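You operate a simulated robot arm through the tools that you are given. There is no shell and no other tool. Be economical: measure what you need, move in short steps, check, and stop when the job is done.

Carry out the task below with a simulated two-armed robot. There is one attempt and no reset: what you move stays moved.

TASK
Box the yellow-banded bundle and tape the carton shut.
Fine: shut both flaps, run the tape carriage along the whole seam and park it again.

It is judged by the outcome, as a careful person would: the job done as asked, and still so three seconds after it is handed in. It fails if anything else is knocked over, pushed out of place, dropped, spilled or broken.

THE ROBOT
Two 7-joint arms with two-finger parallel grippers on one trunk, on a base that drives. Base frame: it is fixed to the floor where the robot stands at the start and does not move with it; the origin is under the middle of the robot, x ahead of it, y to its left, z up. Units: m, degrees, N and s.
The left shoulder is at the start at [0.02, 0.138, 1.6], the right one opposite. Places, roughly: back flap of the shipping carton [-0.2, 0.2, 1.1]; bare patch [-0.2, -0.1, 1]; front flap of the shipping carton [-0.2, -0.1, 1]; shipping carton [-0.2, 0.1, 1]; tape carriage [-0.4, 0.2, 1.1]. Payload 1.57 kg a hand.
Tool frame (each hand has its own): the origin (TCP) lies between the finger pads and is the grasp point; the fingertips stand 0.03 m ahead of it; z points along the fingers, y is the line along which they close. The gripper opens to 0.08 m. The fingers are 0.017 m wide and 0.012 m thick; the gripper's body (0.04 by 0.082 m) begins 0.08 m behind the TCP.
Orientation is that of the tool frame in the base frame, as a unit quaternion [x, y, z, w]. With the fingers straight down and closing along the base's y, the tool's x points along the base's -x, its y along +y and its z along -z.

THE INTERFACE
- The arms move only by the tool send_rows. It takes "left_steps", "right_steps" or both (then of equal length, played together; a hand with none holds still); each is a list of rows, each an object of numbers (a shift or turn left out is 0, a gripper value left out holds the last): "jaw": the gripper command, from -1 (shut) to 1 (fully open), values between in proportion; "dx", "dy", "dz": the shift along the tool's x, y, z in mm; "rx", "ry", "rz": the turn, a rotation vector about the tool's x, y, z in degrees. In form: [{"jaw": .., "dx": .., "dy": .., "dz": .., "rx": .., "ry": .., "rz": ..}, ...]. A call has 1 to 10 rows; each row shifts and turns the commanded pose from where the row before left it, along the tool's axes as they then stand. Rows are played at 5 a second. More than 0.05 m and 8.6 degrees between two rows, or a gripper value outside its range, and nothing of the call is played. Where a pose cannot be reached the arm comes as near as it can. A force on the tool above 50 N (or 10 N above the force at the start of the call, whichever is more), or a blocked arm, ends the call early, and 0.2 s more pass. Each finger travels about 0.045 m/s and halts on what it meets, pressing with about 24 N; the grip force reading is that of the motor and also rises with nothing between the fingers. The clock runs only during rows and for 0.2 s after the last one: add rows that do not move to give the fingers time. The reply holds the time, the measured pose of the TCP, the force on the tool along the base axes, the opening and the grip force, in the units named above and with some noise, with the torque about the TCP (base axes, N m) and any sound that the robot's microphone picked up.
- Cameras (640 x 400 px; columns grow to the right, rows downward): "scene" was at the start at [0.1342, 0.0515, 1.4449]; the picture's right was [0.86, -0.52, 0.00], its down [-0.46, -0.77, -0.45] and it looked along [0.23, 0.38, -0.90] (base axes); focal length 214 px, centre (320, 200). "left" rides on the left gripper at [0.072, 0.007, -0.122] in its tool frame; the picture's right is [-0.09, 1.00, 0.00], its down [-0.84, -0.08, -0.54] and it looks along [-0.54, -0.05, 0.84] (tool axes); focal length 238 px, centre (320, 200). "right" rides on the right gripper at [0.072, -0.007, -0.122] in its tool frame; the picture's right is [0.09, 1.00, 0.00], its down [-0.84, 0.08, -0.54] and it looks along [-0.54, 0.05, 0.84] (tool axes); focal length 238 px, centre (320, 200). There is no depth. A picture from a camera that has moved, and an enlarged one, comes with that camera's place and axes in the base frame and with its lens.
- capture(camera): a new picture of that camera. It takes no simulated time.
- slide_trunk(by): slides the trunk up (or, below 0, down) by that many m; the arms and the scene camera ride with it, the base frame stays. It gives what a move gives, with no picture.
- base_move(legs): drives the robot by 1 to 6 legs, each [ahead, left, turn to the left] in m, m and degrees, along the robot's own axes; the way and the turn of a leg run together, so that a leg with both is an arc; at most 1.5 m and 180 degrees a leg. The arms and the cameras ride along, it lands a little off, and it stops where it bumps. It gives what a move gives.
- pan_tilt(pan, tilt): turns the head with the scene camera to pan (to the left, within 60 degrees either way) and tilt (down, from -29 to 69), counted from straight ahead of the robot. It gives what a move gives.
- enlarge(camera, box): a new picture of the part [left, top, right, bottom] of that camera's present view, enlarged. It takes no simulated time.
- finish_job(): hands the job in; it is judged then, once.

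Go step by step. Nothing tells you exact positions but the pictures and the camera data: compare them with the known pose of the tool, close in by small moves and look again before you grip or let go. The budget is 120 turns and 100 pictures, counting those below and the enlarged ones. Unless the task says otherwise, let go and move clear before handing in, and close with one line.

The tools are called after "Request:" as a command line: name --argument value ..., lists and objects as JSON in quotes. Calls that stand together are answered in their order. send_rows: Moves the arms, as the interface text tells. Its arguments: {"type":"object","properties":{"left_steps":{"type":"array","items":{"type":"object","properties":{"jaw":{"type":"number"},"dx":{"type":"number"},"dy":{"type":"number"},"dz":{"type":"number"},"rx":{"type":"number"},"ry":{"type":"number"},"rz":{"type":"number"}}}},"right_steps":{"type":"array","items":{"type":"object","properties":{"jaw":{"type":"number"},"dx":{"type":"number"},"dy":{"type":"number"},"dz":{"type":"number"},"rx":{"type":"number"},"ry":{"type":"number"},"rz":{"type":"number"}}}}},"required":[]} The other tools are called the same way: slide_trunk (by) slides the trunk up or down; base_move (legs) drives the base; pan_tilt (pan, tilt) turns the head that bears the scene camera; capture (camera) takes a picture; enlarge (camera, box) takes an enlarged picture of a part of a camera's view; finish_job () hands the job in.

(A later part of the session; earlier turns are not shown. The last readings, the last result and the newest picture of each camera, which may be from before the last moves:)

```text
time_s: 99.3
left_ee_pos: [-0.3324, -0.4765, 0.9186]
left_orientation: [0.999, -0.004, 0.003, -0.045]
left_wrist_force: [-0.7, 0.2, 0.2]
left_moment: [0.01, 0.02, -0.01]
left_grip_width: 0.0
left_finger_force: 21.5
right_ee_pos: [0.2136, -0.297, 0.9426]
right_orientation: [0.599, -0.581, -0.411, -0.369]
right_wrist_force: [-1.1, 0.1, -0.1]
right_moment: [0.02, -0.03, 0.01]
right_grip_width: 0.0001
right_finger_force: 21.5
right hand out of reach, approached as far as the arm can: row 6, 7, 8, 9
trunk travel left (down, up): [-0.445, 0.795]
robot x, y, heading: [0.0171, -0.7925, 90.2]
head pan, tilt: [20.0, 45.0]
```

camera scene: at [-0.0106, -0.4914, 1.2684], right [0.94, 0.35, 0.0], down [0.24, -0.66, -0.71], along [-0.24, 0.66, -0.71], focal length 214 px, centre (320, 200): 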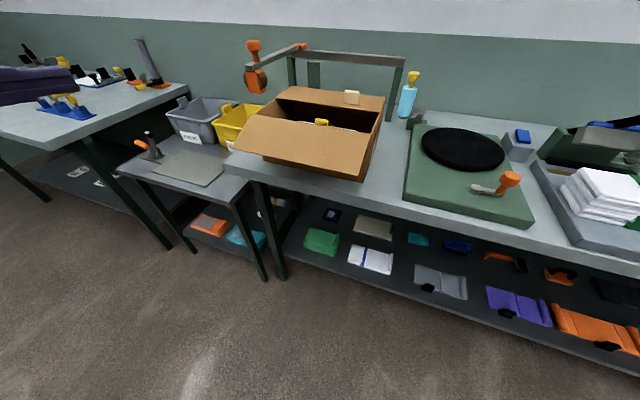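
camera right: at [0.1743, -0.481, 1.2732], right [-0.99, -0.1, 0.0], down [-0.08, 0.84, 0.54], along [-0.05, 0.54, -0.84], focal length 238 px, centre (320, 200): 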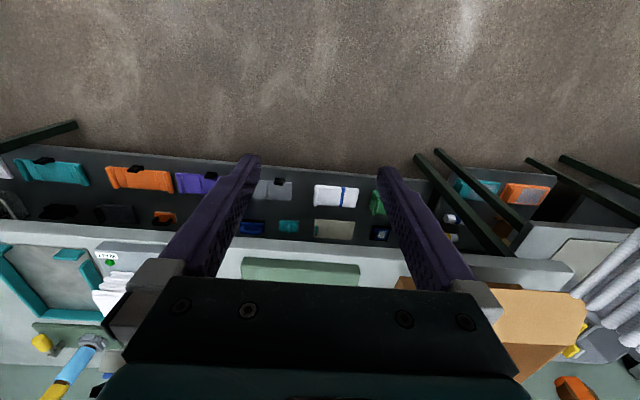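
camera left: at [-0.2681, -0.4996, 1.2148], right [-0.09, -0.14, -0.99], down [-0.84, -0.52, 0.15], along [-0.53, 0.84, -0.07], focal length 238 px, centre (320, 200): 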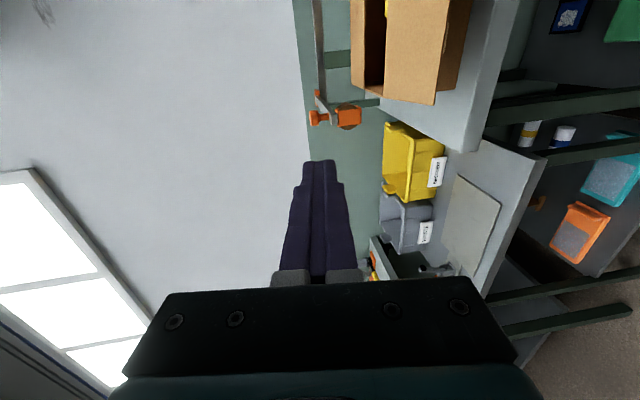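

Request:
slide_trunk --by -0.13

Request:
send_rows --right_steps '[{"dz": -14, "dx": -32}, {"dz": -14, "dx": -32}, {"dz": -14, "dx": -32}, {"dz": -10, "dx": -24}, {"ry": -8.5}, {"ry": -8.5}, {"ry": -6}]'

Request:
capture --camera "right"

Request:
capture --camera "scene"

```text
time_s: 100.9
left_ee_pos: [-0.332, -0.4748, 0.7898]
left_orientation: [0.999, -0.004, 0.003, -0.045]
left_wrist_force: [0.6, 0.0, 0.2]
left_moment: [-0.01, 0.01, 0.02]
left_grip_width: 0.0
left_finger_force: 21.4
right_ee_pos: [0.2136, -0.2973, 0.8124]
right_orientation: [0.598, -0.581, -0.41, -0.369]
right_wrist_force: [-0.8, 0.3, 0.8]
right_moment: [0.01, -0.05, 0.02]
right_grip_width: 0.0
right_finger_force: 21.3
trunk travel left (down, up): [-0.315, 0.925]
robot x, y, heading: [0.0165, -0.7896, 90.2]
head pan, tilt: [20.0, 45.0]
```

```text
time_s: 102.5
left_ee_pos: [-0.3326, -0.4762, 0.7886]
left_orientation: [0.999, -0.004, 0.003, -0.045]
left_wrist_force: [0.2, -0.3, 0.4]
left_moment: [0.04, 0.04, -0.01]
left_grip_width: 0.0
left_finger_force: 20.9
right_ee_pos: [0.2208, -0.298, 0.9458]
right_orientation: [0.538, -0.518, -0.494, -0.445]
right_wrist_force: [-0.4, 0.8, 0.4]
right_moment: [-0.03, -0.02, 0.0]
right_grip_width: 0.0001
right_finger_force: 20.9
right hand out of reach, approached as far as the arm can: row 7
trunk travel left (down, up): [-0.315, 0.925]
robot x, y, heading: [0.0168, -0.79, 89.8]
head pan, tilt: [20.0, 45.0]
```

```text
36 pictures are left
camera right: at [0.2333, -0.4266, 0.8862], right [-1.0, -0.08, -0.06], down [-0.02, -0.44, 0.9], along [-0.09, 0.89, 0.44], focal length 238 px, centre (320, 200)
```

right: 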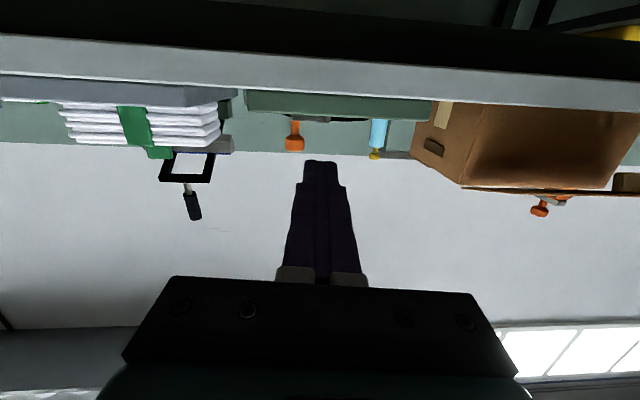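

```text
35 pictures are left
camera scene: at [-0.0098, -0.6145, 0.8084], right [0.94, 0.35, 0.0], down [0.24, -0.66, -0.71], along [-0.24, 0.66, -0.71], focal length 214 px, centre (320, 200)
```

scene: 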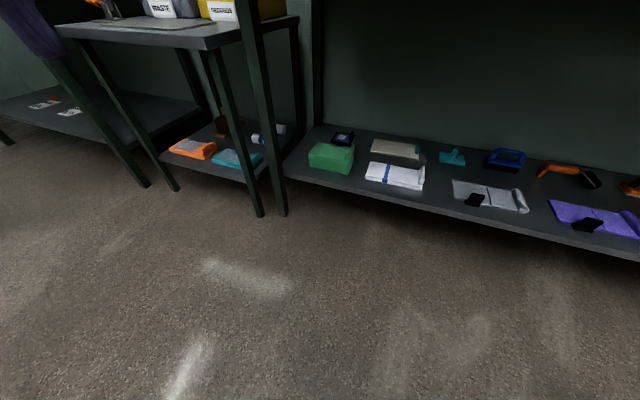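

The right hand is now nearly horizontal (83°) at z 0.946. I raise the left hand clear, tilt the head up, and drive left so the right hand faces the front flap.

Request:
send_rows --left_steps '[{"dz": -40}, {"dz": -40}, {"dz": -40}, {"dz": -40}, {"dz": -40}]'

Request:
base_move --legs '[[0, 0.42, 0]]'

Request:
pan_tilt --pan -15 --tilt 0

Request:
capture --camera "scene"

Request:
capture --camera "right"

```text
time_s: 103.4
left_ee_pos: [-0.3498, -0.5362, 0.8049]
left_orientation: [0.984, 0.034, 0.03, 0.174]
left_wrist_force: [-0.6, 1.0, -0.8]
left_moment: [0.04, 0.01, 0.01]
left_grip_width: 0.0
left_finger_force: 21.3
right_ee_pos: [0.2201, -0.298, 0.9418]
right_orientation: [0.539, -0.519, -0.493, -0.444]
right_wrist_force: [-0.1, -0.1, 0.0]
right_moment: [0.0, 0.01, -0.03]
right_grip_width: 0.0001
right_finger_force: 21.4
trunk travel left (down, up): [-0.315, 0.925]
robot x, y, heading: [0.0151, -0.7847, 90.1]
head pan, tilt: [20.0, 45.0]
stopped in row 4 (left hand): the arm was blocked; the commanded pose is now the measured one
```

```text
time_s: 106.0
left_ee_pos: [-0.7729, -0.5369, 0.8062]
left_orientation: [0.984, 0.034, 0.029, 0.172]
left_wrist_force: [-0.4, 0.0, 0.6]
left_moment: [-0.02, -0.03, 0.01]
left_grip_width: 0.0
left_finger_force: 21.5
right_ee_pos: [-0.2026, -0.2985, 0.944]
right_orientation: [0.539, -0.52, -0.493, -0.444]
right_wrist_force: [0.1, -0.4, -0.4]
right_moment: [-0.01, 0.0, -0.02]
right_grip_width: 0.0
right_finger_force: 21.5
trunk travel left (down, up): [-0.315, 0.925]
robot x, y, heading: [-0.408, -0.7914, 90.1]
head pan, tilt: [20.0, 45.0]
```

```text
time_s: 107.2
left_ee_pos: [-0.7713, -0.5356, 0.8052]
left_orientation: [0.984, 0.034, 0.029, 0.173]
left_wrist_force: [-1.5, 0.0, 0.2]
left_moment: [0.0, 0.02, -0.03]
left_grip_width: 0.0
left_finger_force: 21.4
right_ee_pos: [-0.2021, -0.2995, 0.9445]
right_orientation: [0.538, -0.52, -0.492, -0.444]
right_wrist_force: [0.0, 0.0, 0.3]
right_moment: [0.0, 0.0, -0.02]
right_grip_width: 0.0
right_finger_force: 21.2
trunk travel left (down, up): [-0.315, 0.925]
robot x, y, heading: [-0.4059, -0.7889, 90.3]
head pan, tilt: [-15.0, 0.0]
```

```text
34 pictures are left
camera scene: at [-0.3819, -0.6054, 0.8793], right [0.97, -0.25, 0.0], down [0.0, 0.0, -1.0], along [0.25, 0.97, 0.0], focal length 214 px, centre (320, 200)
```

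scene: 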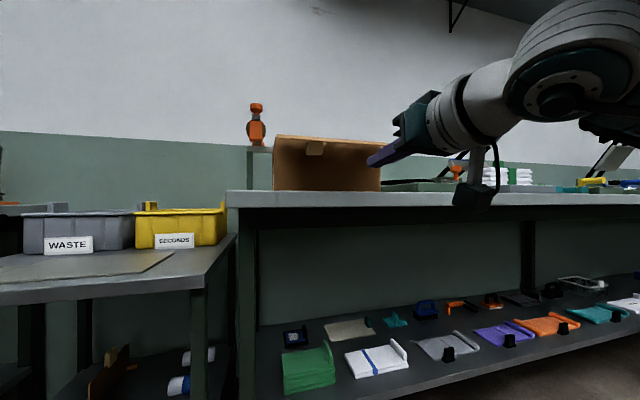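

```text
33 pictures are left
camera right: at [-0.19, -0.4283, 0.8852], right [-1.0, -0.08, -0.06], down [-0.02, -0.44, 0.9], along [-0.09, 0.89, 0.44], focal length 238 px, centre (320, 200)
```

right: 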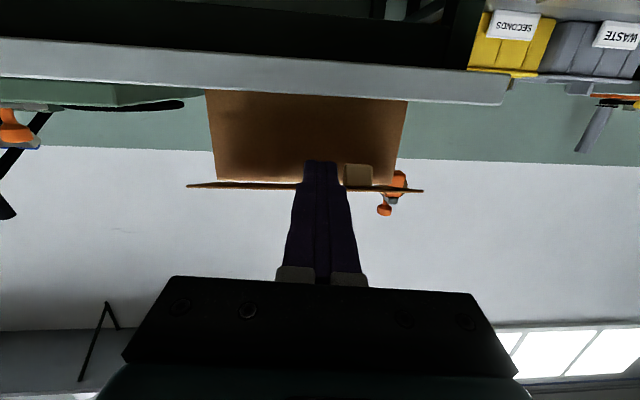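

The right fingers line up just under the front flap, beside its pad. I drive forward so the fingers go under the flap.

Request:
base_move --legs '[[0.16, 0, 0]]'

Request:
capture --camera "right"

Request:
capture --camera "scene"

```text
time_s: 108.6
left_ee_pos: [-0.7736, -0.3765, 0.8054]
left_orientation: [0.984, 0.036, 0.029, 0.172]
left_wrist_force: [0.6, 0.6, -0.3]
left_moment: [0.0, -0.02, 0.02]
left_grip_width: 0.0
left_finger_force: 21.5
right_ee_pos: [-0.2046, -0.1368, 0.9444]
right_orientation: [0.539, -0.52, -0.493, -0.443]
right_wrist_force: [-0.7, 1.1, -0.6]
right_moment: [0.06, 0.04, 0.0]
right_grip_width: 0.0003
right_finger_force: 21.2
trunk travel left (down, up): [-0.315, 0.925]
robot x, y, heading: [-0.41, -0.6347, 90.4]
head pan, tilt: [-15.0, 0.0]
```

```text
32 pictures are left
camera right: at [-0.1919, -0.2663, 0.8852], right [-1.0, -0.08, -0.06], down [-0.02, -0.44, 0.9], along [-0.1, 0.89, 0.44], focal length 238 px, centre (320, 200)
```

right: 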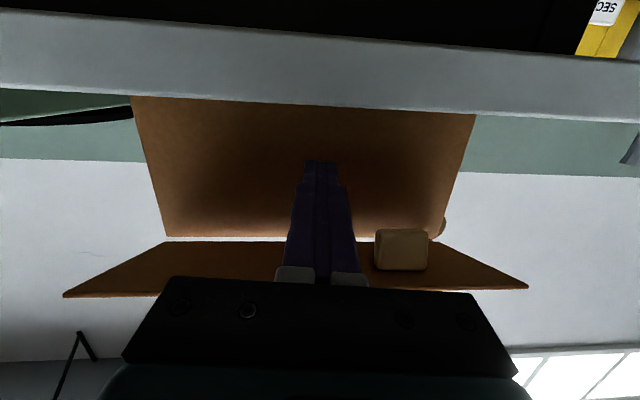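

```text
31 pictures are left
camera scene: at [-0.3832, -0.444, 0.8794], right [0.97, -0.25, 0.0], down [0.0, 0.0, -1.0], along [0.25, 0.97, 0.0], focal length 214 px, centre (320, 200)
```

scene: 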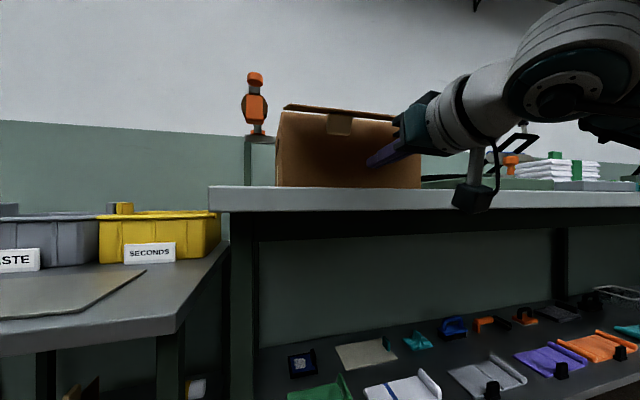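

Fingers are under the flap. I raise the trunk to lift the flap.

Request:
slide_trunk --by 0.1

Request:
slide_trunk --by 0.055

Request:
capture --camera "scene"

Request:
capture --camera "right"

```text
time_s: 109.9
left_ee_pos: [-0.7731, -0.3768, 0.907]
left_orientation: [0.984, 0.035, 0.029, 0.174]
left_wrist_force: [0.8, 0.0, -0.4]
left_moment: [0.0, 0.0, 0.0]
left_grip_width: 0.0001
left_finger_force: 21.5
right_ee_pos: [-0.2044, -0.1383, 1.0417]
right_orientation: [0.54, -0.519, -0.493, -0.443]
right_wrist_force: [0.1, 0.2, 0.6]
right_moment: [-0.05, 0.02, -0.01]
right_grip_width: 0.0
right_finger_force: 21.1
trunk travel left (down, up): [-0.415, 0.825]
robot x, y, heading: [-0.4079, -0.6295, 90.4]
head pan, tilt: [-15.0, 0.0]
```

```text
time_s: 110.9
left_ee_pos: [-0.7731, -0.3769, 0.9603]
left_orientation: [0.984, 0.036, 0.029, 0.174]
left_wrist_force: [0.0, 0.2, -0.7]
left_moment: [-0.02, -0.01, 0.02]
left_grip_width: 0.0001
left_finger_force: 21.3
right_ee_pos: [-0.204, -0.1377, 1.099]
right_orientation: [0.539, -0.519, -0.493, -0.444]
right_wrist_force: [-0.1, 0.1, -0.7]
right_moment: [-0.03, 0.0, -0.01]
right_grip_width: 0.0
right_finger_force: 21.1
trunk travel left (down, up): [-0.47, 0.77]
robot x, y, heading: [-0.4124, -0.6275, 90.3]
head pan, tilt: [-15.0, 0.0]
```

```text
30 pictures are left
camera scene: at [-0.3832, -0.4444, 1.0344], right [0.97, -0.25, 0.0], down [0.0, 0.0, -1.0], along [0.25, 0.97, 0.0], focal length 214 px, centre (320, 200)
```

scene: 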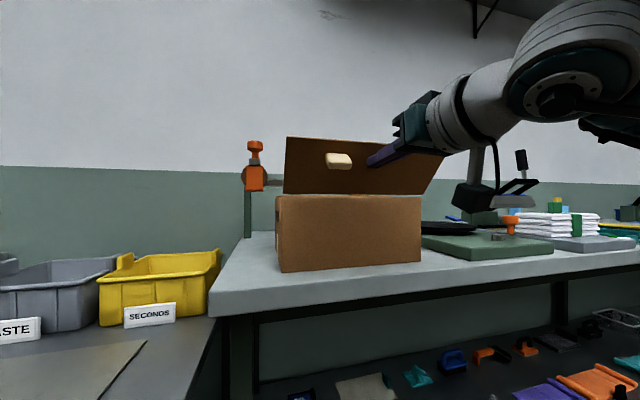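

```text
29 pictures are left
camera right: at [-0.1919, -0.2667, 1.0403], right [-1.0, -0.08, -0.06], down [-0.02, -0.44, 0.9], along [-0.1, 0.89, 0.44], focal length 238 px, centre (320, 200)
```

right: 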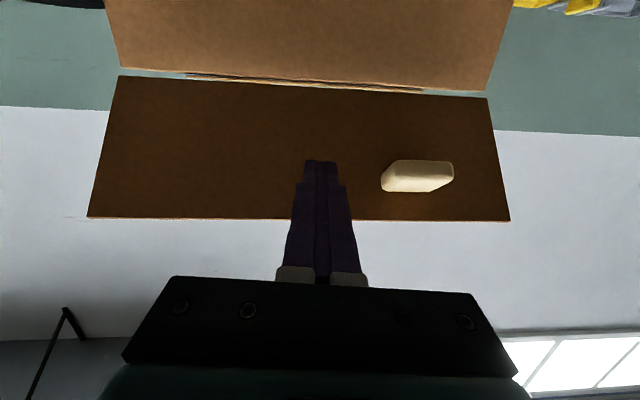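

The flap is swinging up. I drive forward to push it past vertical.

Request:
base_move --legs '[[0.1, 0, 0]]'

Request:
capture --camera "scene"

```text
time_s: 112.0
left_ee_pos: [-0.7745, -0.2787, 0.9606]
left_orientation: [0.984, 0.035, 0.029, 0.174]
left_wrist_force: [0.1, 0.4, -1.1]
left_moment: [-0.01, -0.04, -0.01]
left_grip_width: 0.0
left_finger_force: 20.6
right_ee_pos: [-0.2051, -0.0396, 1.0985]
right_orientation: [0.539, -0.519, -0.493, -0.443]
right_wrist_force: [-1.1, -0.7, 0.3]
right_moment: [0.02, -0.01, 0.0]
right_grip_width: 0.0
right_finger_force: 21.4
trunk travel left (down, up): [-0.47, 0.77]
robot x, y, heading: [-0.4078, -0.5268, 90.5]
head pan, tilt: [-15.0, 0.0]
```

```text
28 pictures are left
camera scene: at [-0.384, -0.3455, 1.0344], right [0.97, -0.25, 0.0], down [0.0, 0.0, -1.0], along [0.25, 0.97, 0.0], focal length 214 px, centre (320, 200)
```

scene: 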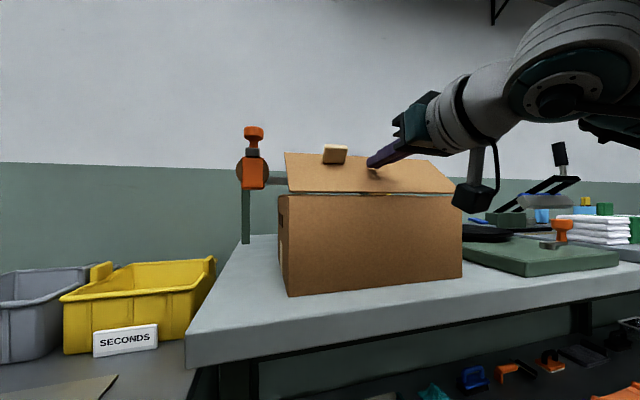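

Request:
base_move --legs '[[0.03, 0, 0]]'

Request:
slide_trunk --by -0.025

Request:
slide_trunk --by -0.012

Request:
capture --camera "scene"

```text
time_s: 112.8
left_ee_pos: [-0.7745, -0.2482, 0.9605]
left_orientation: [0.984, 0.036, 0.029, 0.174]
left_wrist_force: [0.2, 0.7, 0.6]
left_moment: [0.0, -0.01, 0.0]
left_grip_width: 0.0
left_finger_force: 21.4
right_ee_pos: [-0.2052, -0.0085, 1.0994]
right_orientation: [0.539, -0.519, -0.493, -0.444]
right_wrist_force: [0.3, -0.5, 0.2]
right_moment: [0.0, -0.02, 0.01]
right_grip_width: 0.0
right_finger_force: 21.2
trunk travel left (down, up): [-0.47, 0.77]
robot x, y, heading: [-0.4079, -0.5042, 90.4]
head pan, tilt: [-15.0, 0.0]
```

```text
time_s: 113.6
left_ee_pos: [-0.7755, -0.2494, 0.9354]
left_orientation: [0.984, 0.037, 0.029, 0.174]
left_wrist_force: [1.1, 1.2, -0.5]
left_moment: [0.02, 0.02, 0.0]
left_grip_width: 0.0002
left_finger_force: 20.9
right_ee_pos: [-0.2052, -0.0104, 1.0736]
right_orientation: [0.54, -0.519, -0.493, -0.443]
right_wrist_force: [-0.7, -0.9, 0.2]
right_moment: [-0.03, -0.01, 0.02]
right_grip_width: 0.0
right_finger_force: 21.6
trunk travel left (down, up): [-0.445, 0.795]
robot x, y, heading: [-0.4064, -0.5019, 90.5]
head pan, tilt: [-15.0, 0.0]
```

```text
time_s: 114.2
left_ee_pos: [-0.7756, -0.2486, 0.9225]
left_orientation: [0.984, 0.035, 0.029, 0.174]
left_wrist_force: [-0.9, -0.4, 0.9]
left_moment: [-0.02, 0.02, 0.02]
left_grip_width: 0.0
left_finger_force: 22.2
right_ee_pos: [-0.2069, -0.0092, 1.0616]
right_orientation: [0.539, -0.519, -0.493, -0.444]
right_wrist_force: [-0.4, -0.6, -0.2]
right_moment: [0.02, -0.03, -0.05]
right_grip_width: 0.0
right_finger_force: 21.3
trunk travel left (down, up): [-0.433, 0.807]
robot x, y, heading: [-0.4123, -0.5028, 90.3]
head pan, tilt: [-15.0, 0.0]
```

```text
27 pictures are left
camera scene: at [-0.3841, -0.3161, 0.9973], right [0.97, -0.25, 0.0], down [0.0, 0.0, -1.0], along [0.25, 0.97, 0.0], focal length 214 px, centre (320, 200)
```

scene: 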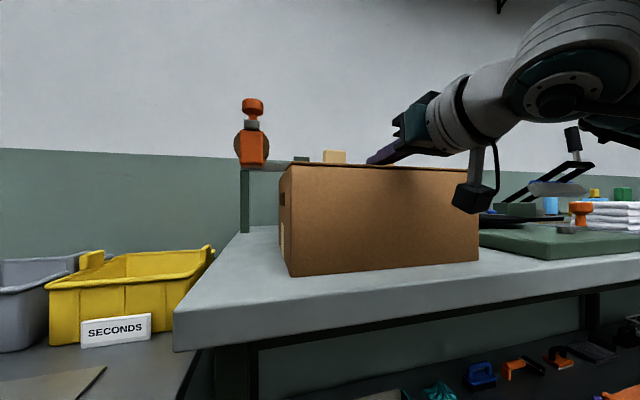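

Nearly flat. A final gentle press with the arm.

Request:
send_rows --right_steps '[{"dx": 2}, {"dx": 2}, {"dx": 2}, {"dx": 2}, {"dx": 2}, {}]'

Request:
slide_trunk --by 0.12

Request:
base_move --legs '[[-0.25, 0, 0]]'

Request:
slide_trunk --by 0.3

Request:
pan_tilt --pan -20 --tilt 35

Request:
capture --camera "scene"

```text
time_s: 115.6
left_ee_pos: [-0.7749, -0.2485, 0.9242]
left_orientation: [0.984, 0.035, 0.029, 0.173]
left_wrist_force: [0.5, 0.3, -0.2]
left_moment: [0.01, -0.01, 0.02]
left_grip_width: 0.0001
left_finger_force: 21.8
right_ee_pos: [-0.2044, -0.0097, 1.0567]
right_orientation: [0.539, -0.516, -0.497, -0.443]
right_wrist_force: [-5.5, -6.1, 22.5]
right_moment: [0.54, 0.08, 0.08]
right_grip_width: 0.0
right_finger_force: 20.9
trunk travel left (down, up): [-0.433, 0.807]
robot x, y, heading: [-0.4093, -0.5003, 90.6]
head pan, tilt: [-15.0, 0.0]
```

```text
time_s: 117.1
left_ee_pos: [-0.7742, -0.25, 1.043]
left_orientation: [0.984, 0.036, 0.029, 0.175]
left_wrist_force: [-0.1, 0.4, 0.9]
left_moment: [-0.01, -0.03, -0.04]
left_grip_width: 0.0
left_finger_force: 21.2
right_ee_pos: [-0.2035, -0.0111, 1.171]
right_orientation: [0.541, -0.52, -0.492, -0.442]
right_wrist_force: [0.2, 0.1, 0.3]
right_moment: [-0.04, 0.06, -0.02]
right_grip_width: 0.0
right_finger_force: 20.7
trunk travel left (down, up): [-0.553, 0.687]
robot x, y, heading: [-0.409, -0.4996, 90.6]
head pan, tilt: [-15.0, 0.0]
```

```text
time_s: 118.9
left_ee_pos: [-0.773, -0.4975, 1.0437]
left_orientation: [0.983, 0.035, 0.029, 0.176]
left_wrist_force: [0.2, 0.0, -1.2]
left_moment: [0.01, 0.01, -0.01]
left_grip_width: 0.0
left_finger_force: 21.5
right_ee_pos: [-0.2023, -0.2586, 1.1725]
right_orientation: [0.541, -0.519, -0.493, -0.441]
right_wrist_force: [-0.8, -0.9, -0.2]
right_moment: [-0.02, 0.0, 0.01]
right_grip_width: 0.0002
right_finger_force: 20.8
trunk travel left (down, up): [-0.553, 0.687]
robot x, y, heading: [-0.4078, -0.7474, 90.5]
head pan, tilt: [-15.0, 0.0]
```

```text
time_s: 121.9
left_ee_pos: [-0.7731, -0.497, 1.3428]
left_orientation: [0.984, 0.035, 0.03, 0.173]
left_wrist_force: [0.6, 0.4, -0.1]
left_moment: [0.01, 0.01, -0.03]
left_grip_width: 0.0
left_finger_force: 21.2
right_ee_pos: [-0.203, -0.2581, 1.4713]
right_orientation: [0.541, -0.52, -0.492, -0.441]
right_wrist_force: [-0.7, 1.5, -0.6]
right_moment: [0.0, -0.03, 0.0]
right_grip_width: 0.0003
right_finger_force: 21.2
trunk travel left (down, up): [-0.853, 0.387]
robot x, y, heading: [-0.4037, -0.7483, 90.4]
head pan, tilt: [-15.0, 0.0]
```

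```text
time_s: 122.9
left_ee_pos: [-0.7738, -0.4975, 1.3437]
left_orientation: [0.984, 0.035, 0.03, 0.175]
left_wrist_force: [-0.5, 0.4, -0.2]
left_moment: [-0.01, -0.01, 0.02]
left_grip_width: 0.0002
left_finger_force: 21.5
right_ee_pos: [-0.2021, -0.2594, 1.4719]
right_orientation: [0.541, -0.52, -0.492, -0.441]
right_wrist_force: [0.0, -0.4, -0.1]
right_moment: [0.06, 0.02, 0.01]
right_grip_width: 0.0
right_finger_force: 20.5
trunk travel left (down, up): [-0.853, 0.387]
robot x, y, heading: [-0.4067, -0.7464, 90.4]
head pan, tilt: [-20.0, 35.0]
```

```text
26 pictures are left
camera scene: at [-0.3757, -0.5679, 1.3613], right [0.94, -0.34, 0.0], down [-0.19, -0.54, -0.82], along [0.27, 0.77, -0.57], focal length 214 px, centre (320, 200)
```

scene: 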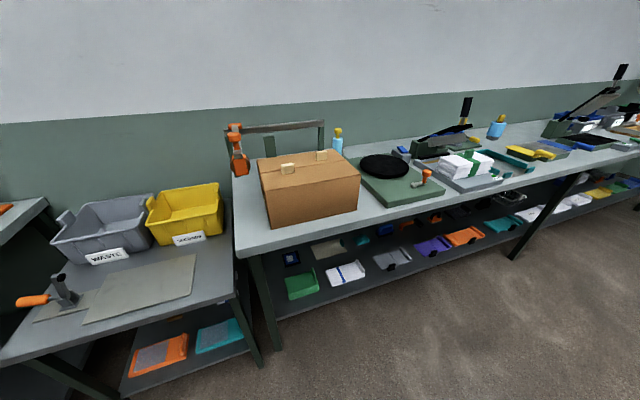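

Request:
enlarge --camera "scene" --box '[215, 110, 375, 230]'

```text
3.33 times, centred on (295, 170) of scene
camera zoom: at [-0.3757, -0.5679, 1.3613], right [0.94, -0.34, 0.0], down [-0.19, -0.54, -0.82], along [0.27, 0.77, -0.57], focal length 715 px, centre (403, 300)
```

zoom: 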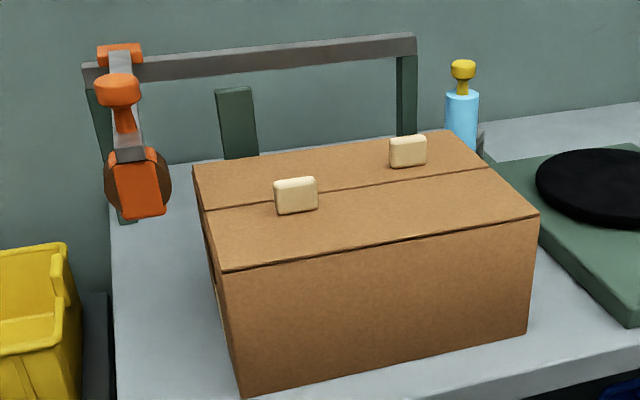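

Both flaps are shut and flush with the seam at y≈0.057. Next the carriage: its knob triangulates to about [−0.405, 0.08, 1.16]. I return the right hand to pointing down, opening it.

Request:
send_rows --right_steps '[{"ry": 8.5, "jaw": 1}, {"ry": 8.5}, {"ry": 8.5}, {"ry": 8.5}, {"ry": 8.5}, {"ry": 8.5}, {"ry": 8.5}, {"ry": 8.5}, {"ry": 8.5}, {"ry": 6.5}]'

Request:
slide_trunk --by -0.12

Request:
capture --camera "right"

```text
time_s: 124.5
left_ee_pos: [-0.7725, -0.4976, 1.3428]
left_orientation: [0.983, 0.036, 0.029, 0.175]
left_wrist_force: [-0.7, -0.2, 0.2]
left_moment: [-0.01, -0.01, 0.02]
left_grip_width: 0.0
left_finger_force: 21.6
right_ee_pos: [-0.1949, -0.2672, 1.3936]
right_orientation: [0.714, -0.683, -0.125, -0.084]
right_wrist_force: [0.6, -0.4, -0.3]
right_moment: [0.03, 0.02, -0.01]
right_grip_width: 0.0799
right_finger_force: 0.0
trunk travel left (down, up): [-0.853, 0.387]
robot x, y, heading: [-0.4067, -0.7485, 90.4]
head pan, tilt: [-20.0, 35.0]
stopped in row 7 (right hand): the arm was blocked; the commanded pose is now the measured one
```

```text
time_s: 126.0
left_ee_pos: [-0.7731, -0.4968, 1.2235]
left_orientation: [0.984, 0.035, 0.029, 0.174]
left_wrist_force: [0.3, 0.4, 0.6]
left_moment: [0.02, 0.01, 0.0]
left_grip_width: 0.0
left_finger_force: 21.4
right_ee_pos: [-0.1949, -0.2673, 1.2742]
right_orientation: [0.713, -0.684, -0.125, -0.085]
right_wrist_force: [0.1, -0.6, -0.5]
right_moment: [-0.02, 0.0, 0.01]
right_grip_width: 0.0799
right_finger_force: 0.0
trunk travel left (down, up): [-0.733, 0.507]
robot x, y, heading: [-0.4055, -0.7474, 90.2]
head pan, tilt: [-20.0, 35.0]
```

```text
24 pictures are left
camera right: at [-0.1785, -0.3704, 1.3669], right [-0.99, -0.14, 0.02], down [-0.07, 0.64, 0.77], along [-0.12, 0.76, -0.64], focal length 238 px, centre (320, 200)
```

right: 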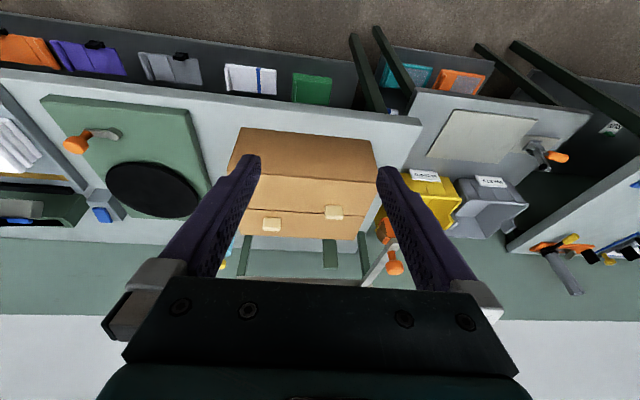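

Request:
send_rows --right_steps '[{"dx": -38, "dz": 12}, {"dx": -38, "dz": 12}, {"rx": 1.1, "ry": 5.7, "rz": 0.8}, {"rx": 1.1, "ry": 5.7, "rz": 0.8}, {"rx": 1.1, "ry": 5.7, "rz": 0.8}, {}]'

```text
time_s: 127.5
left_ee_pos: [-0.774, -0.496, 1.2225]
left_orientation: [0.984, 0.036, 0.029, 0.174]
left_wrist_force: [1.2, -0.5, 0.0]
left_moment: [0.02, -0.02, 0.04]
left_grip_width: 0.0
left_finger_force: 21.6
right_ee_pos: [-0.2235, -0.2806, 1.2087]
right_orientation: [0.71, -0.704, 0.012, 0.023]
right_wrist_force: [0.0, 0.4, 0.2]
right_moment: [-0.02, 0.03, -0.01]
right_grip_width: 0.08
right_finger_force: 0.0
right hand out of reach, approached as far as the arm can: row 2, 3, 4, 5
trunk travel left (down, up): [-0.733, 0.507]
robot x, y, heading: [-0.4075, -0.7462, 90.4]
head pan, tilt: [-20.0, 35.0]
stopped in row 6 (right hand): the arm was blocked; the commanded pose is now the measured one
```

Request:
send_rows --right_steps '[{"dx": -30}, {"dx": -40}, {"dx": -40}, {"ry": -1.5}, {"rx": -1}]'

```text
time_s: 128.8
left_ee_pos: [-0.7733, -0.498, 1.2234]
left_orientation: [0.984, 0.035, 0.029, 0.174]
left_wrist_force: [-0.5, -1.1, 1.4]
left_moment: [-0.01, -0.01, 0.03]
left_grip_width: 0.0
left_finger_force: 21.6
right_ee_pos: [-0.2259, -0.2791, 1.2092]
right_orientation: [0.708, -0.706, -0.004, 0.018]
right_wrist_force: [-0.6, 0.0, -0.3]
right_moment: [0.0, -0.02, -0.01]
right_grip_width: 0.0798
right_finger_force: 0.1
right hand out of reach, approached as far as the arm can: row 1, 2, 3
trunk travel left (down, up): [-0.733, 0.507]
robot x, y, heading: [-0.4055, -0.7487, 90.4]
head pan, tilt: [-20.0, 35.0]
```

The right hand is at its forward limit with the tool down; I draw it in and raise it, then bring the base up so the knob is comfortably reachable.

Request:
send_rows --right_steps '[{"dx": 35}, {"dx": 35}, {"dx": 30}, {"dz": -25}, {"dz": -20}, {"rx": -0.7, "ry": 0}]'

Request:
base_move --legs '[[0, 0.06, 0], [0.48, 0, 0]]'

Request:
capture --camera "right"

Request:
capture --camera "scene"

```text
time_s: 130.2
left_ee_pos: [-0.7733, -0.4974, 1.2231]
left_orientation: [0.984, 0.035, 0.029, 0.175]
left_wrist_force: [0.5, 0.8, -0.6]
left_moment: [0.02, -0.01, 0.01]
left_grip_width: 0.0002
left_finger_force: 21.3
right_ee_pos: [-0.2224, -0.3826, 1.2434]
right_orientation: [0.709, -0.704, 0.006, 0.032]
right_wrist_force: [-0.2, 0.0, -0.5]
right_moment: [0.02, 0.03, -0.01]
right_grip_width: 0.0802
right_finger_force: 0.0
trunk travel left (down, up): [-0.733, 0.507]
robot x, y, heading: [-0.4058, -0.7469, 90.4]
head pan, tilt: [-20.0, 35.0]
```

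```text
time_s: 133.5
left_ee_pos: [-0.8335, -0.025, 1.2233]
left_orientation: [0.984, 0.034, 0.029, 0.174]
left_wrist_force: [0.5, 0.2, -0.1]
left_moment: [0.02, 0.01, 0.03]
left_grip_width: 0.0
left_finger_force: 21.3
right_ee_pos: [-0.2808, 0.0853, 1.2435]
right_orientation: [-0.706, 0.708, -0.005, -0.032]
right_wrist_force: [-0.3, -0.1, -0.1]
right_moment: [-0.02, -0.02, 0.01]
right_grip_width: 0.08
right_finger_force: 0.0
trunk travel left (down, up): [-0.733, 0.507]
robot x, y, heading: [-0.4717, -0.279, 90.3]
head pan, tilt: [-20.0, 35.0]
```

```text
23 pictures are left
camera right: at [-0.2704, 0.0204, 1.3667], right [-1.0, -0.09, 0.04], down [-0.06, 0.86, 0.5], along [-0.08, 0.49, -0.87], focal length 238 px, centre (320, 200)
```

right: 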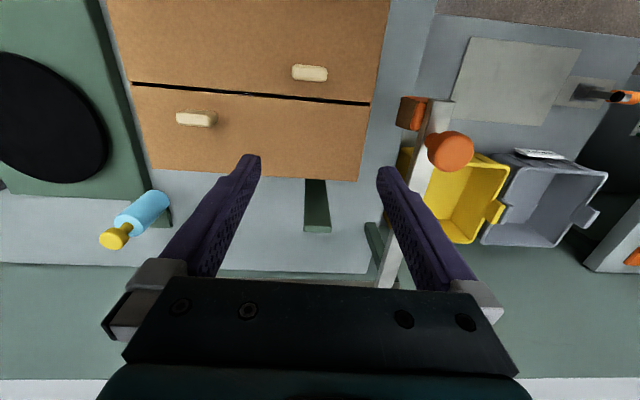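

```text
22 pictures are left
camera scene: at [-0.436, -0.0985, 1.2412], right [0.94, -0.34, 0.0], down [-0.2, -0.54, -0.82], along [0.28, 0.77, -0.57], focal length 214 px, centre (320, 200)
```

scene: 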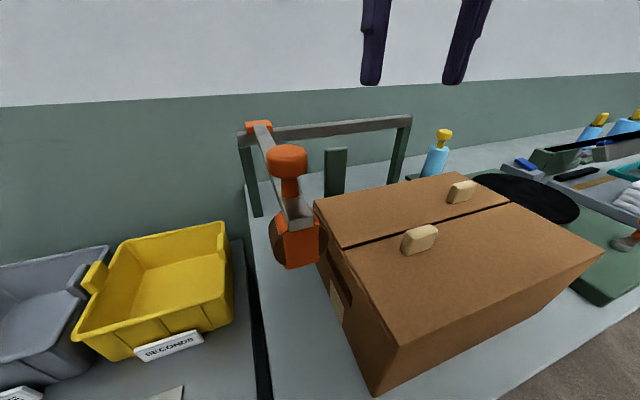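

The knob cap is at about [−0.403, 0.078, 1.162]. I straighten the hand, move above it, and check.

Request:
send_rows --right_steps '[{"rx": 2.2, "ry": -3}, {"dy": 40, "dx": 3}, {"dy": 40, "dx": 4}, {"dy": 41}, {}]'

Request:
capture --camera "right"

Request:
capture --camera "scene"

```text
time_s: 134.7
left_ee_pos: [-0.8333, -0.0262, 1.223]
left_orientation: [0.984, 0.034, 0.029, 0.175]
left_wrist_force: [-0.3, -0.5, 0.1]
left_moment: [-0.01, 0.0, 0.02]
left_grip_width: 0.0
left_finger_force: 21.0
right_ee_pos: [-0.4008, 0.0795, 1.243]
right_orientation: [-0.707, 0.708, 0.0, 0.0]
right_wrist_force: [-0.2, 0.5, 0.1]
right_moment: [-0.03, 0.03, 0.01]
right_grip_width: 0.0801
right_finger_force: 0.1
trunk travel left (down, up): [-0.733, 0.507]
robot x, y, heading: [-0.4655, -0.2795, 89.8]
head pan, tilt: [-20.0, 35.0]
```

```text
21 pictures are left
camera right: at [-0.3948, 0.0083, 1.364], right [-1.0, -0.09, 0.0], down [-0.08, 0.84, 0.54], along [-0.05, 0.54, -0.84], focal length 238 px, centre (320, 200)
```

right: 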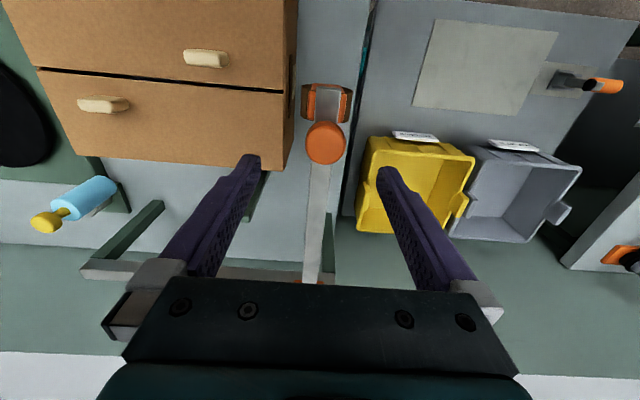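

```text
20 pictures are left
camera scene: at [-0.436, -0.0985, 1.2412], right [0.94, -0.34, 0.0], down [-0.2, -0.54, -0.82], along [0.28, 0.77, -0.57], focal length 214 px, centre (320, 200)
```

scene: 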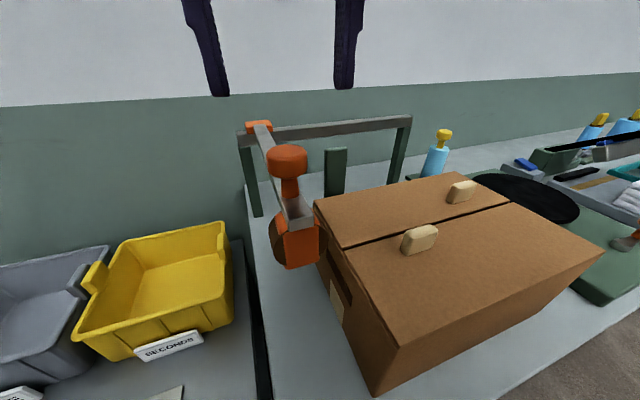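

The knob is well centred between the fingers. I descend and grip it.

Request:
send_rows --right_steps '[{"dy": 3, "dx": 2, "dz": 20}, {"dz": 25}, {"dz": 20}, {"dz": 15}, {}, {"jaw": -1}, {}, {}, {}, {}]'

Request:
capture --camera "scene"

```text
time_s: 136.9
left_ee_pos: [-0.8333, -0.0256, 1.2227]
left_orientation: [0.984, 0.034, 0.029, 0.174]
left_wrist_force: [-0.1, -0.1, -0.7]
left_moment: [-0.01, 0.02, 0.01]
left_grip_width: 0.0
left_finger_force: 20.8
right_ee_pos: [-0.404, 0.0773, 1.1632]
right_orientation: [-0.707, 0.707, 0.0, 0.0]
right_wrist_force: [0.3, 1.0, -1.2]
right_moment: [0.0, 0.0, 0.04]
right_grip_width: 0.0356
right_finger_force: 35.9
trunk travel left (down, up): [-0.733, 0.507]
robot x, y, heading: [-0.4672, -0.2798, 90.2]
head pan, tilt: [-20.0, 35.0]
```

```text
19 pictures are left
camera scene: at [-0.436, -0.0985, 1.2412], right [0.94, -0.34, 0.0], down [-0.2, -0.54, -0.82], along [0.28, 0.77, -0.57], focal length 214 px, centre (320, 200)
```

scene: 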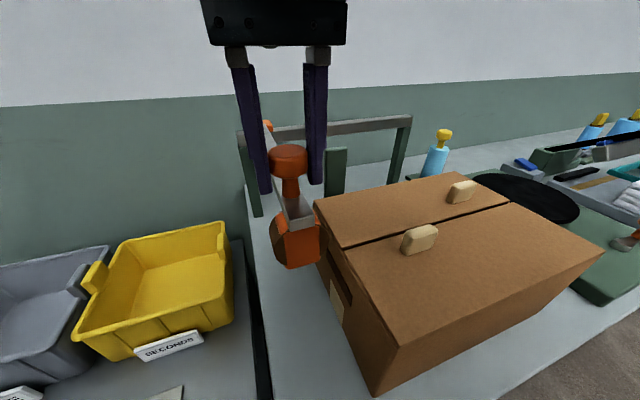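

Knob gripped (36 mm). I start running the carriage to the right along the seam.

Request:
send_rows --right_steps '[{"dy": -8}, {"dy": -12}, {"dy": -15}, {"dy": -15}, {"dy": -15}, {"dy": -15}, {"dy": -15}, {"dy": -15}, {"dy": -15}, {}]'

Request:
capture --camera "scene"

```text
time_s: 139.1
left_ee_pos: [-0.8342, -0.0256, 1.2235]
left_orientation: [0.984, 0.033, 0.028, 0.174]
left_wrist_force: [-0.7, -0.8, -0.1]
left_moment: [-0.04, -0.03, -0.01]
left_grip_width: 0.0001
left_finger_force: 21.6
right_ee_pos: [-0.2786, 0.0763, 1.1634]
right_orientation: [-0.707, 0.707, -0.001, 0.0]
right_wrist_force: [-0.5, 14.3, -30.4]
right_moment: [0.09, 0.1, 0.04]
right_grip_width: 0.0351
right_finger_force: 42.6
trunk travel left (down, up): [-0.733, 0.507]
robot x, y, heading: [-0.4688, -0.2795, 90.1]
head pan, tilt: [-20.0, 35.0]
```

```text
18 pictures are left
camera scene: at [-0.4368, -0.0985, 1.2409], right [0.94, -0.34, 0.0], down [-0.2, -0.54, -0.82], along [0.28, 0.77, -0.57], focal length 214 px, centre (320, 200)
```

scene: 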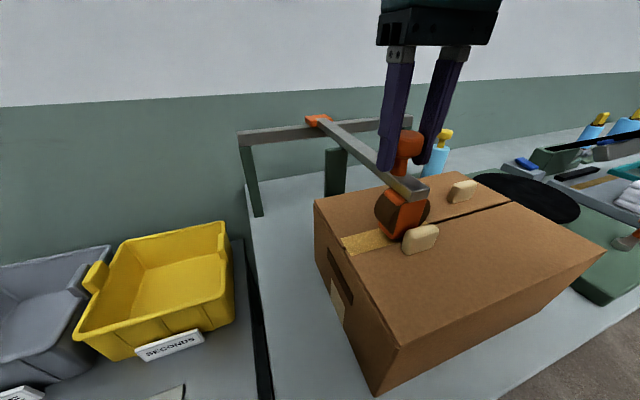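

Tape is being laid. The carriage pulls down on the hand a bit, so I ease 2 mm lower and continue.

Request:
send_rows --right_steps '[{"dz": 2}, {}]'

```text
time_s: 139.7
left_ee_pos: [-0.834, -0.0257, 1.224]
left_orientation: [0.984, 0.033, 0.029, 0.174]
left_wrist_force: [-0.7, -0.3, -0.2]
left_moment: [-0.01, 0.03, 0.02]
left_grip_width: 0.0
left_finger_force: 21.5
right_ee_pos: [-0.2793, 0.0767, 1.1626]
right_orientation: [-0.706, 0.708, -0.002, 0.0]
right_wrist_force: [-1.0, -2.2, 4.0]
right_moment: [-0.82, -0.08, -0.24]
right_grip_width: 0.0352
right_finger_force: 42.7
trunk travel left (down, up): [-0.733, 0.507]
robot x, y, heading: [-0.4699, -0.2777, 90.3]
head pan, tilt: [-20.0, 35.0]
```

Request:
send_rows --right_steps '[{"dy": -8}, {"dy": -15}, {"dy": -15}, {"dy": -15}, {"dy": -15}, {"dy": -15}, {"dy": -15}, {"dy": -15}, {"dy": -10}, {}]'

```text
time_s: 141.9
left_ee_pos: [-0.8324, -0.0247, 1.2219]
left_orientation: [0.984, 0.034, 0.03, 0.174]
left_wrist_force: [-0.6, 0.7, -0.9]
left_moment: [-0.04, 0.01, 0.0]
left_grip_width: 0.0
left_finger_force: 21.7
right_ee_pos: [-0.1538, 0.0774, 1.1621]
right_orientation: [-0.706, 0.708, -0.003, 0.001]
right_wrist_force: [-0.5, -18.5, 34.8]
right_moment: [0.14, -0.01, 0.02]
right_grip_width: 0.0353
right_finger_force: 42.3
trunk travel left (down, up): [-0.733, 0.507]
robot x, y, heading: [-0.4688, -0.2788, 89.9]
head pan, tilt: [-20.0, 35.0]
```

Request:
send_rows --right_steps '[{"dz": -1.5}, {}, {"dy": -10}, {"dy": -12}, {"dy": -12}, {"dy": -12}, {"dy": -12}, {"dy": -12}, {}]'

Request:
capture --camera "scene"

```text
time_s: 143.9
left_ee_pos: [-0.8344, -0.0256, 1.224]
left_orientation: [0.984, 0.034, 0.028, 0.175]
left_wrist_force: [0.3, 0.0, 0.2]
left_moment: [-0.01, -0.03, 0.0]
left_grip_width: 0.0
left_finger_force: 20.8
right_ee_pos: [-0.0885, 0.0782, 1.1623]
right_orientation: [-0.707, 0.707, 0.0, 0.0]
right_wrist_force: [0.2, 14.8, -23.1]
right_moment: [-0.33, 0.04, 0.06]
right_grip_width: 0.0352
right_finger_force: 41.9
trunk travel left (down, up): [-0.733, 0.507]
robot x, y, heading: [-0.4692, -0.2785, 90.2]
head pan, tilt: [-20.0, 35.0]
```

```text
17 pictures are left
camera scene: at [-0.4371, -0.0981, 1.2411], right [0.94, -0.34, 0.0], down [-0.2, -0.54, -0.82], along [0.28, 0.77, -0.57], focal length 214 px, centre (320, 200)
```

scene: 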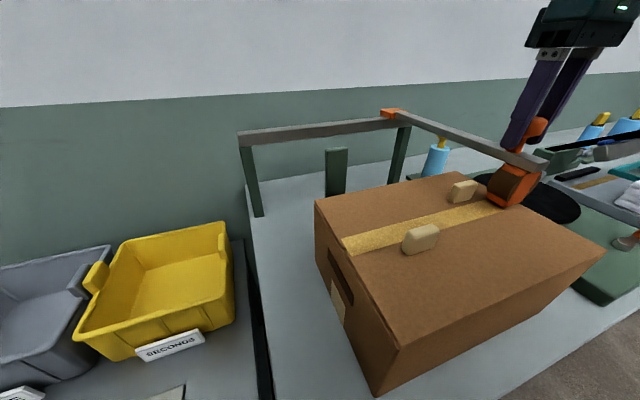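

Nearly at the end; I continue to the rail's end so the tape covers the whole seam.

Request:
send_rows --right_steps '[{"dz": 1}, {"dy": -10}, {"dy": -10}, {"dy": -10}, {"dy": -10}, {"dy": -8}, {"dy": -6}, {}]'

Request:
enlarge --camera "scene" --box '[300, 80, 600, 280]'

```text
time_s: 145.7
left_ee_pos: [-0.8329, -0.0257, 1.2236]
left_orientation: [0.984, 0.033, 0.029, 0.174]
left_wrist_force: [0.3, 0.8, -0.3]
left_moment: [0.03, 0.01, 0.0]
left_grip_width: 0.0
left_finger_force: 20.8
right_ee_pos: [-0.0585, 0.078, 1.1633]
right_orientation: [-0.706, 0.709, -0.001, 0.001]
right_wrist_force: [-1.1, 4.4, -4.2]
right_moment: [-0.36, -0.05, 0.46]
right_grip_width: 0.0353
right_finger_force: 41.9
right hand out of reach, approached as far as the arm can: row 4, 5, 7
trunk travel left (down, up): [-0.733, 0.507]
robot x, y, heading: [-0.4691, -0.2792, 90.0]
head pan, tilt: [-20.0, 35.0]
```

```text
2.00 times, centred on (450, 180) of scene
camera zoom: at [-0.4363, -0.0984, 1.2413], right [0.94, -0.34, 0.0], down [-0.2, -0.54, -0.82], along [0.28, 0.77, -0.57], focal length 429 px, centre (60, 240)
```

zoom: 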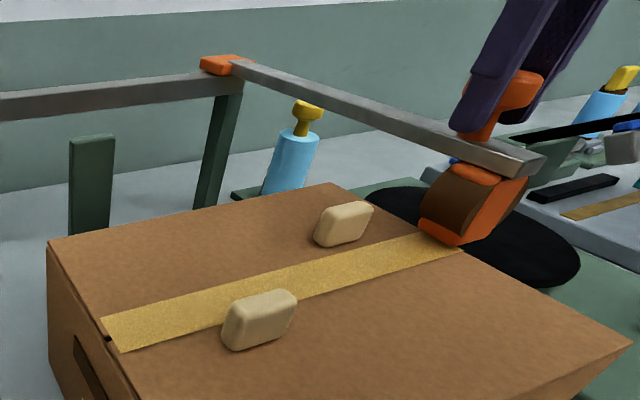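

The arm is at its reach limit at x≈−0.058; I nudge the base right 3 cm to carry the carriage past the seam's end.

Request:
base_move --legs '[[0, -0.03, 0]]'

Request:
enlarge --camera "scene" --box '[280, 80, 580, 280]'

```text
time_s: 146.7
left_ee_pos: [-0.807, -0.0276, 1.2245]
left_orientation: [0.983, 0.034, 0.028, 0.176]
left_wrist_force: [0.3, -0.2, 0.2]
left_moment: [0.02, 0.03, 0.03]
left_grip_width: 0.0
left_finger_force: 21.1
right_ee_pos: [-0.0447, 0.0767, 1.1614]
right_orientation: [0.714, -0.7, -0.008, 0.012]
right_wrist_force: [-6.0, -1.9, -7.5]
right_moment: [0.5, 0.41, -0.17]
right_grip_width: 0.035
right_finger_force: 42.3
trunk travel left (down, up): [-0.733, 0.507]
robot x, y, heading: [-0.4443, -0.2809, 90.0]
head pan, tilt: [-20.0, 35.0]
stopped in leg 1: the force on the tool passed its limit at 63 N (the readings are from after the stop); the commanded pose is now the measured one
```

```text
2.00 times, centred on (430, 180) of scene
camera zoom: at [-0.41, -0.0992, 1.2409], right [0.94, -0.34, 0.0], down [-0.2, -0.54, -0.82], along [0.28, 0.77, -0.57], focal length 429 px, centre (100, 240)
```

zoom: 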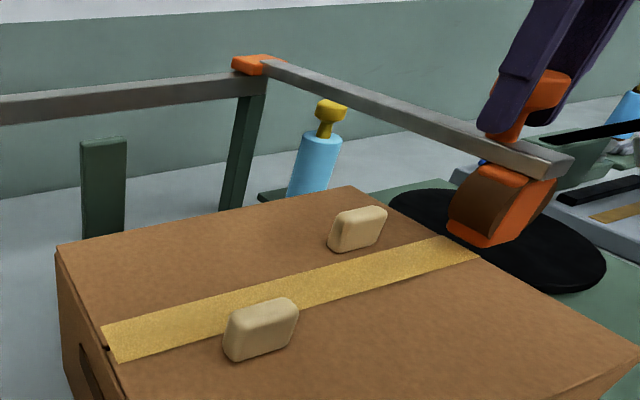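

The carriage hit its end stop and tape now spans the whole seam. I run it back to the parking end.

Request:
send_rows --right_steps '[{"dy": 6}, {"dy": 12}, {"dy": 15}, {"dy": 15}, {"dy": 15}, {"dy": 15}, {"dy": 15}, {"dy": 15}, {"dy": 15}, {}]'

```text
time_s: 148.9
left_ee_pos: [-0.8071, -0.026, 1.2239]
left_orientation: [0.983, 0.034, 0.028, 0.175]
left_wrist_force: [-0.3, -0.2, -0.2]
left_moment: [0.01, 0.01, 0.02]
left_grip_width: 0.0
left_finger_force: 21.0
right_ee_pos: [-0.1683, 0.0752, 1.1666]
right_orientation: [0.715, -0.699, -0.007, 0.011]
right_wrist_force: [0.3, 17.2, -35.3]
right_moment: [0.18, 0.01, 0.0]
right_grip_width: 0.0352
right_finger_force: 42.3
trunk travel left (down, up): [-0.733, 0.507]
robot x, y, heading: [-0.4413, -0.2814, 90.1]
head pan, tilt: [-20.0, 35.0]
```

Request:
send_rows --right_steps '[{"dz": 2, "rx": 0.8, "rz": 0.7}, {"dz": 1.5, "rx": 0.7, "rz": 0.6, "dx": -1}, {}]'

```text
time_s: 149.7
left_ee_pos: [-0.8046, -0.0267, 1.2233]
left_orientation: [0.984, 0.033, 0.03, 0.174]
left_wrist_force: [0.0, -0.8, 0.1]
left_moment: [0.01, 0.0, 0.02]
left_grip_width: 0.0002
left_finger_force: 21.0
right_ee_pos: [-0.1646, 0.0744, 1.1655]
right_orientation: [-0.706, 0.709, -0.002, -0.001]
right_wrist_force: [-1.4, -18.0, 29.8]
right_moment: [0.15, 0.13, 0.05]
right_grip_width: 0.035
right_finger_force: 42.3
trunk travel left (down, up): [-0.733, 0.507]
robot x, y, heading: [-0.4408, -0.2813, 90.0]
head pan, tilt: [-20.0, 35.0]
```

Request:
send_rows --right_steps '[{"dz": -1.5, "dy": 8}, {"dy": 14}, {"dy": 15}, {"dy": 15}, {"dy": 15}, {"dy": 15}, {"dy": 15}, {"dy": 15}, {"dy": 12}, {}]'

Request:
capture --camera "scene"

```text
time_s: 151.9
left_ee_pos: [-0.8063, -0.0268, 1.2225]
left_orientation: [0.984, 0.034, 0.03, 0.175]
left_wrist_force: [0.1, 0.3, -1.3]
left_moment: [0.0, -0.01, 0.03]
left_grip_width: 0.0
left_finger_force: 21.3
right_ee_pos: [-0.2889, 0.0761, 1.1636]
right_orientation: [-0.706, 0.708, -0.002, -0.001]
right_wrist_force: [-0.4, -13.3, 23.4]
right_moment: [0.0, 0.03, -0.03]
right_grip_width: 0.0352
right_finger_force: 42.1
trunk travel left (down, up): [-0.733, 0.507]
robot x, y, heading: [-0.4405, -0.2794, 90.1]
head pan, tilt: [-20.0, 35.0]
```

```text
14 pictures are left
camera scene: at [-0.4083, -0.0989, 1.2411], right [0.94, -0.34, 0.0], down [-0.19, -0.54, -0.82], along [0.28, 0.77, -0.57], focal length 214 px, centre (320, 200)
```

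scene: 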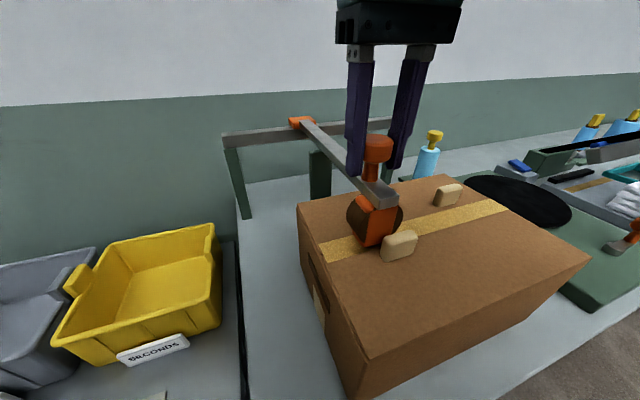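

Tape is intact; the carriage needs another 0.115 m to its park spot.

Request:
send_rows --right_steps '[{"dz": -1, "dy": 8}, {"dy": 14}, {"dy": 15}, {"dy": 15}, {"dy": 15}, {"dy": 15}, {"dy": 14}, {"dy": 10}, {"dy": 8}, {}]'

Request:
capture --camera "scene"

```text
time_s: 154.1
left_ee_pos: [-0.8053, -0.028, 1.2219]
left_orientation: [0.983, 0.034, 0.029, 0.176]
left_wrist_force: [-0.3, 0.2, 0.4]
left_moment: [0.01, -0.03, 0.01]
left_grip_width: 0.0
left_finger_force: 20.9
right_ee_pos: [-0.4026, 0.0763, 1.1642]
right_orientation: [-0.705, 0.709, -0.003, -0.001]
right_wrist_force: [1.6, 5.9, -35.6]
right_moment: [-0.11, 0.01, 0.15]
right_grip_width: 0.0354
right_finger_force: 42.9
trunk travel left (down, up): [-0.733, 0.507]
robot x, y, heading: [-0.4394, -0.2781, 90.1]
head pan, tilt: [-20.0, 35.0]
```

```text
13 pictures are left
camera scene: at [-0.4089, -0.0998, 1.2406], right [0.94, -0.34, 0.0], down [-0.19, -0.54, -0.82], along [0.28, 0.77, -0.57], focal length 214 px, centre (320, 200)
```

scene: 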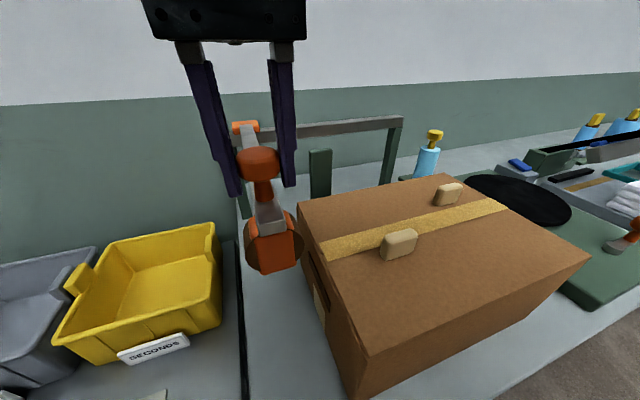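

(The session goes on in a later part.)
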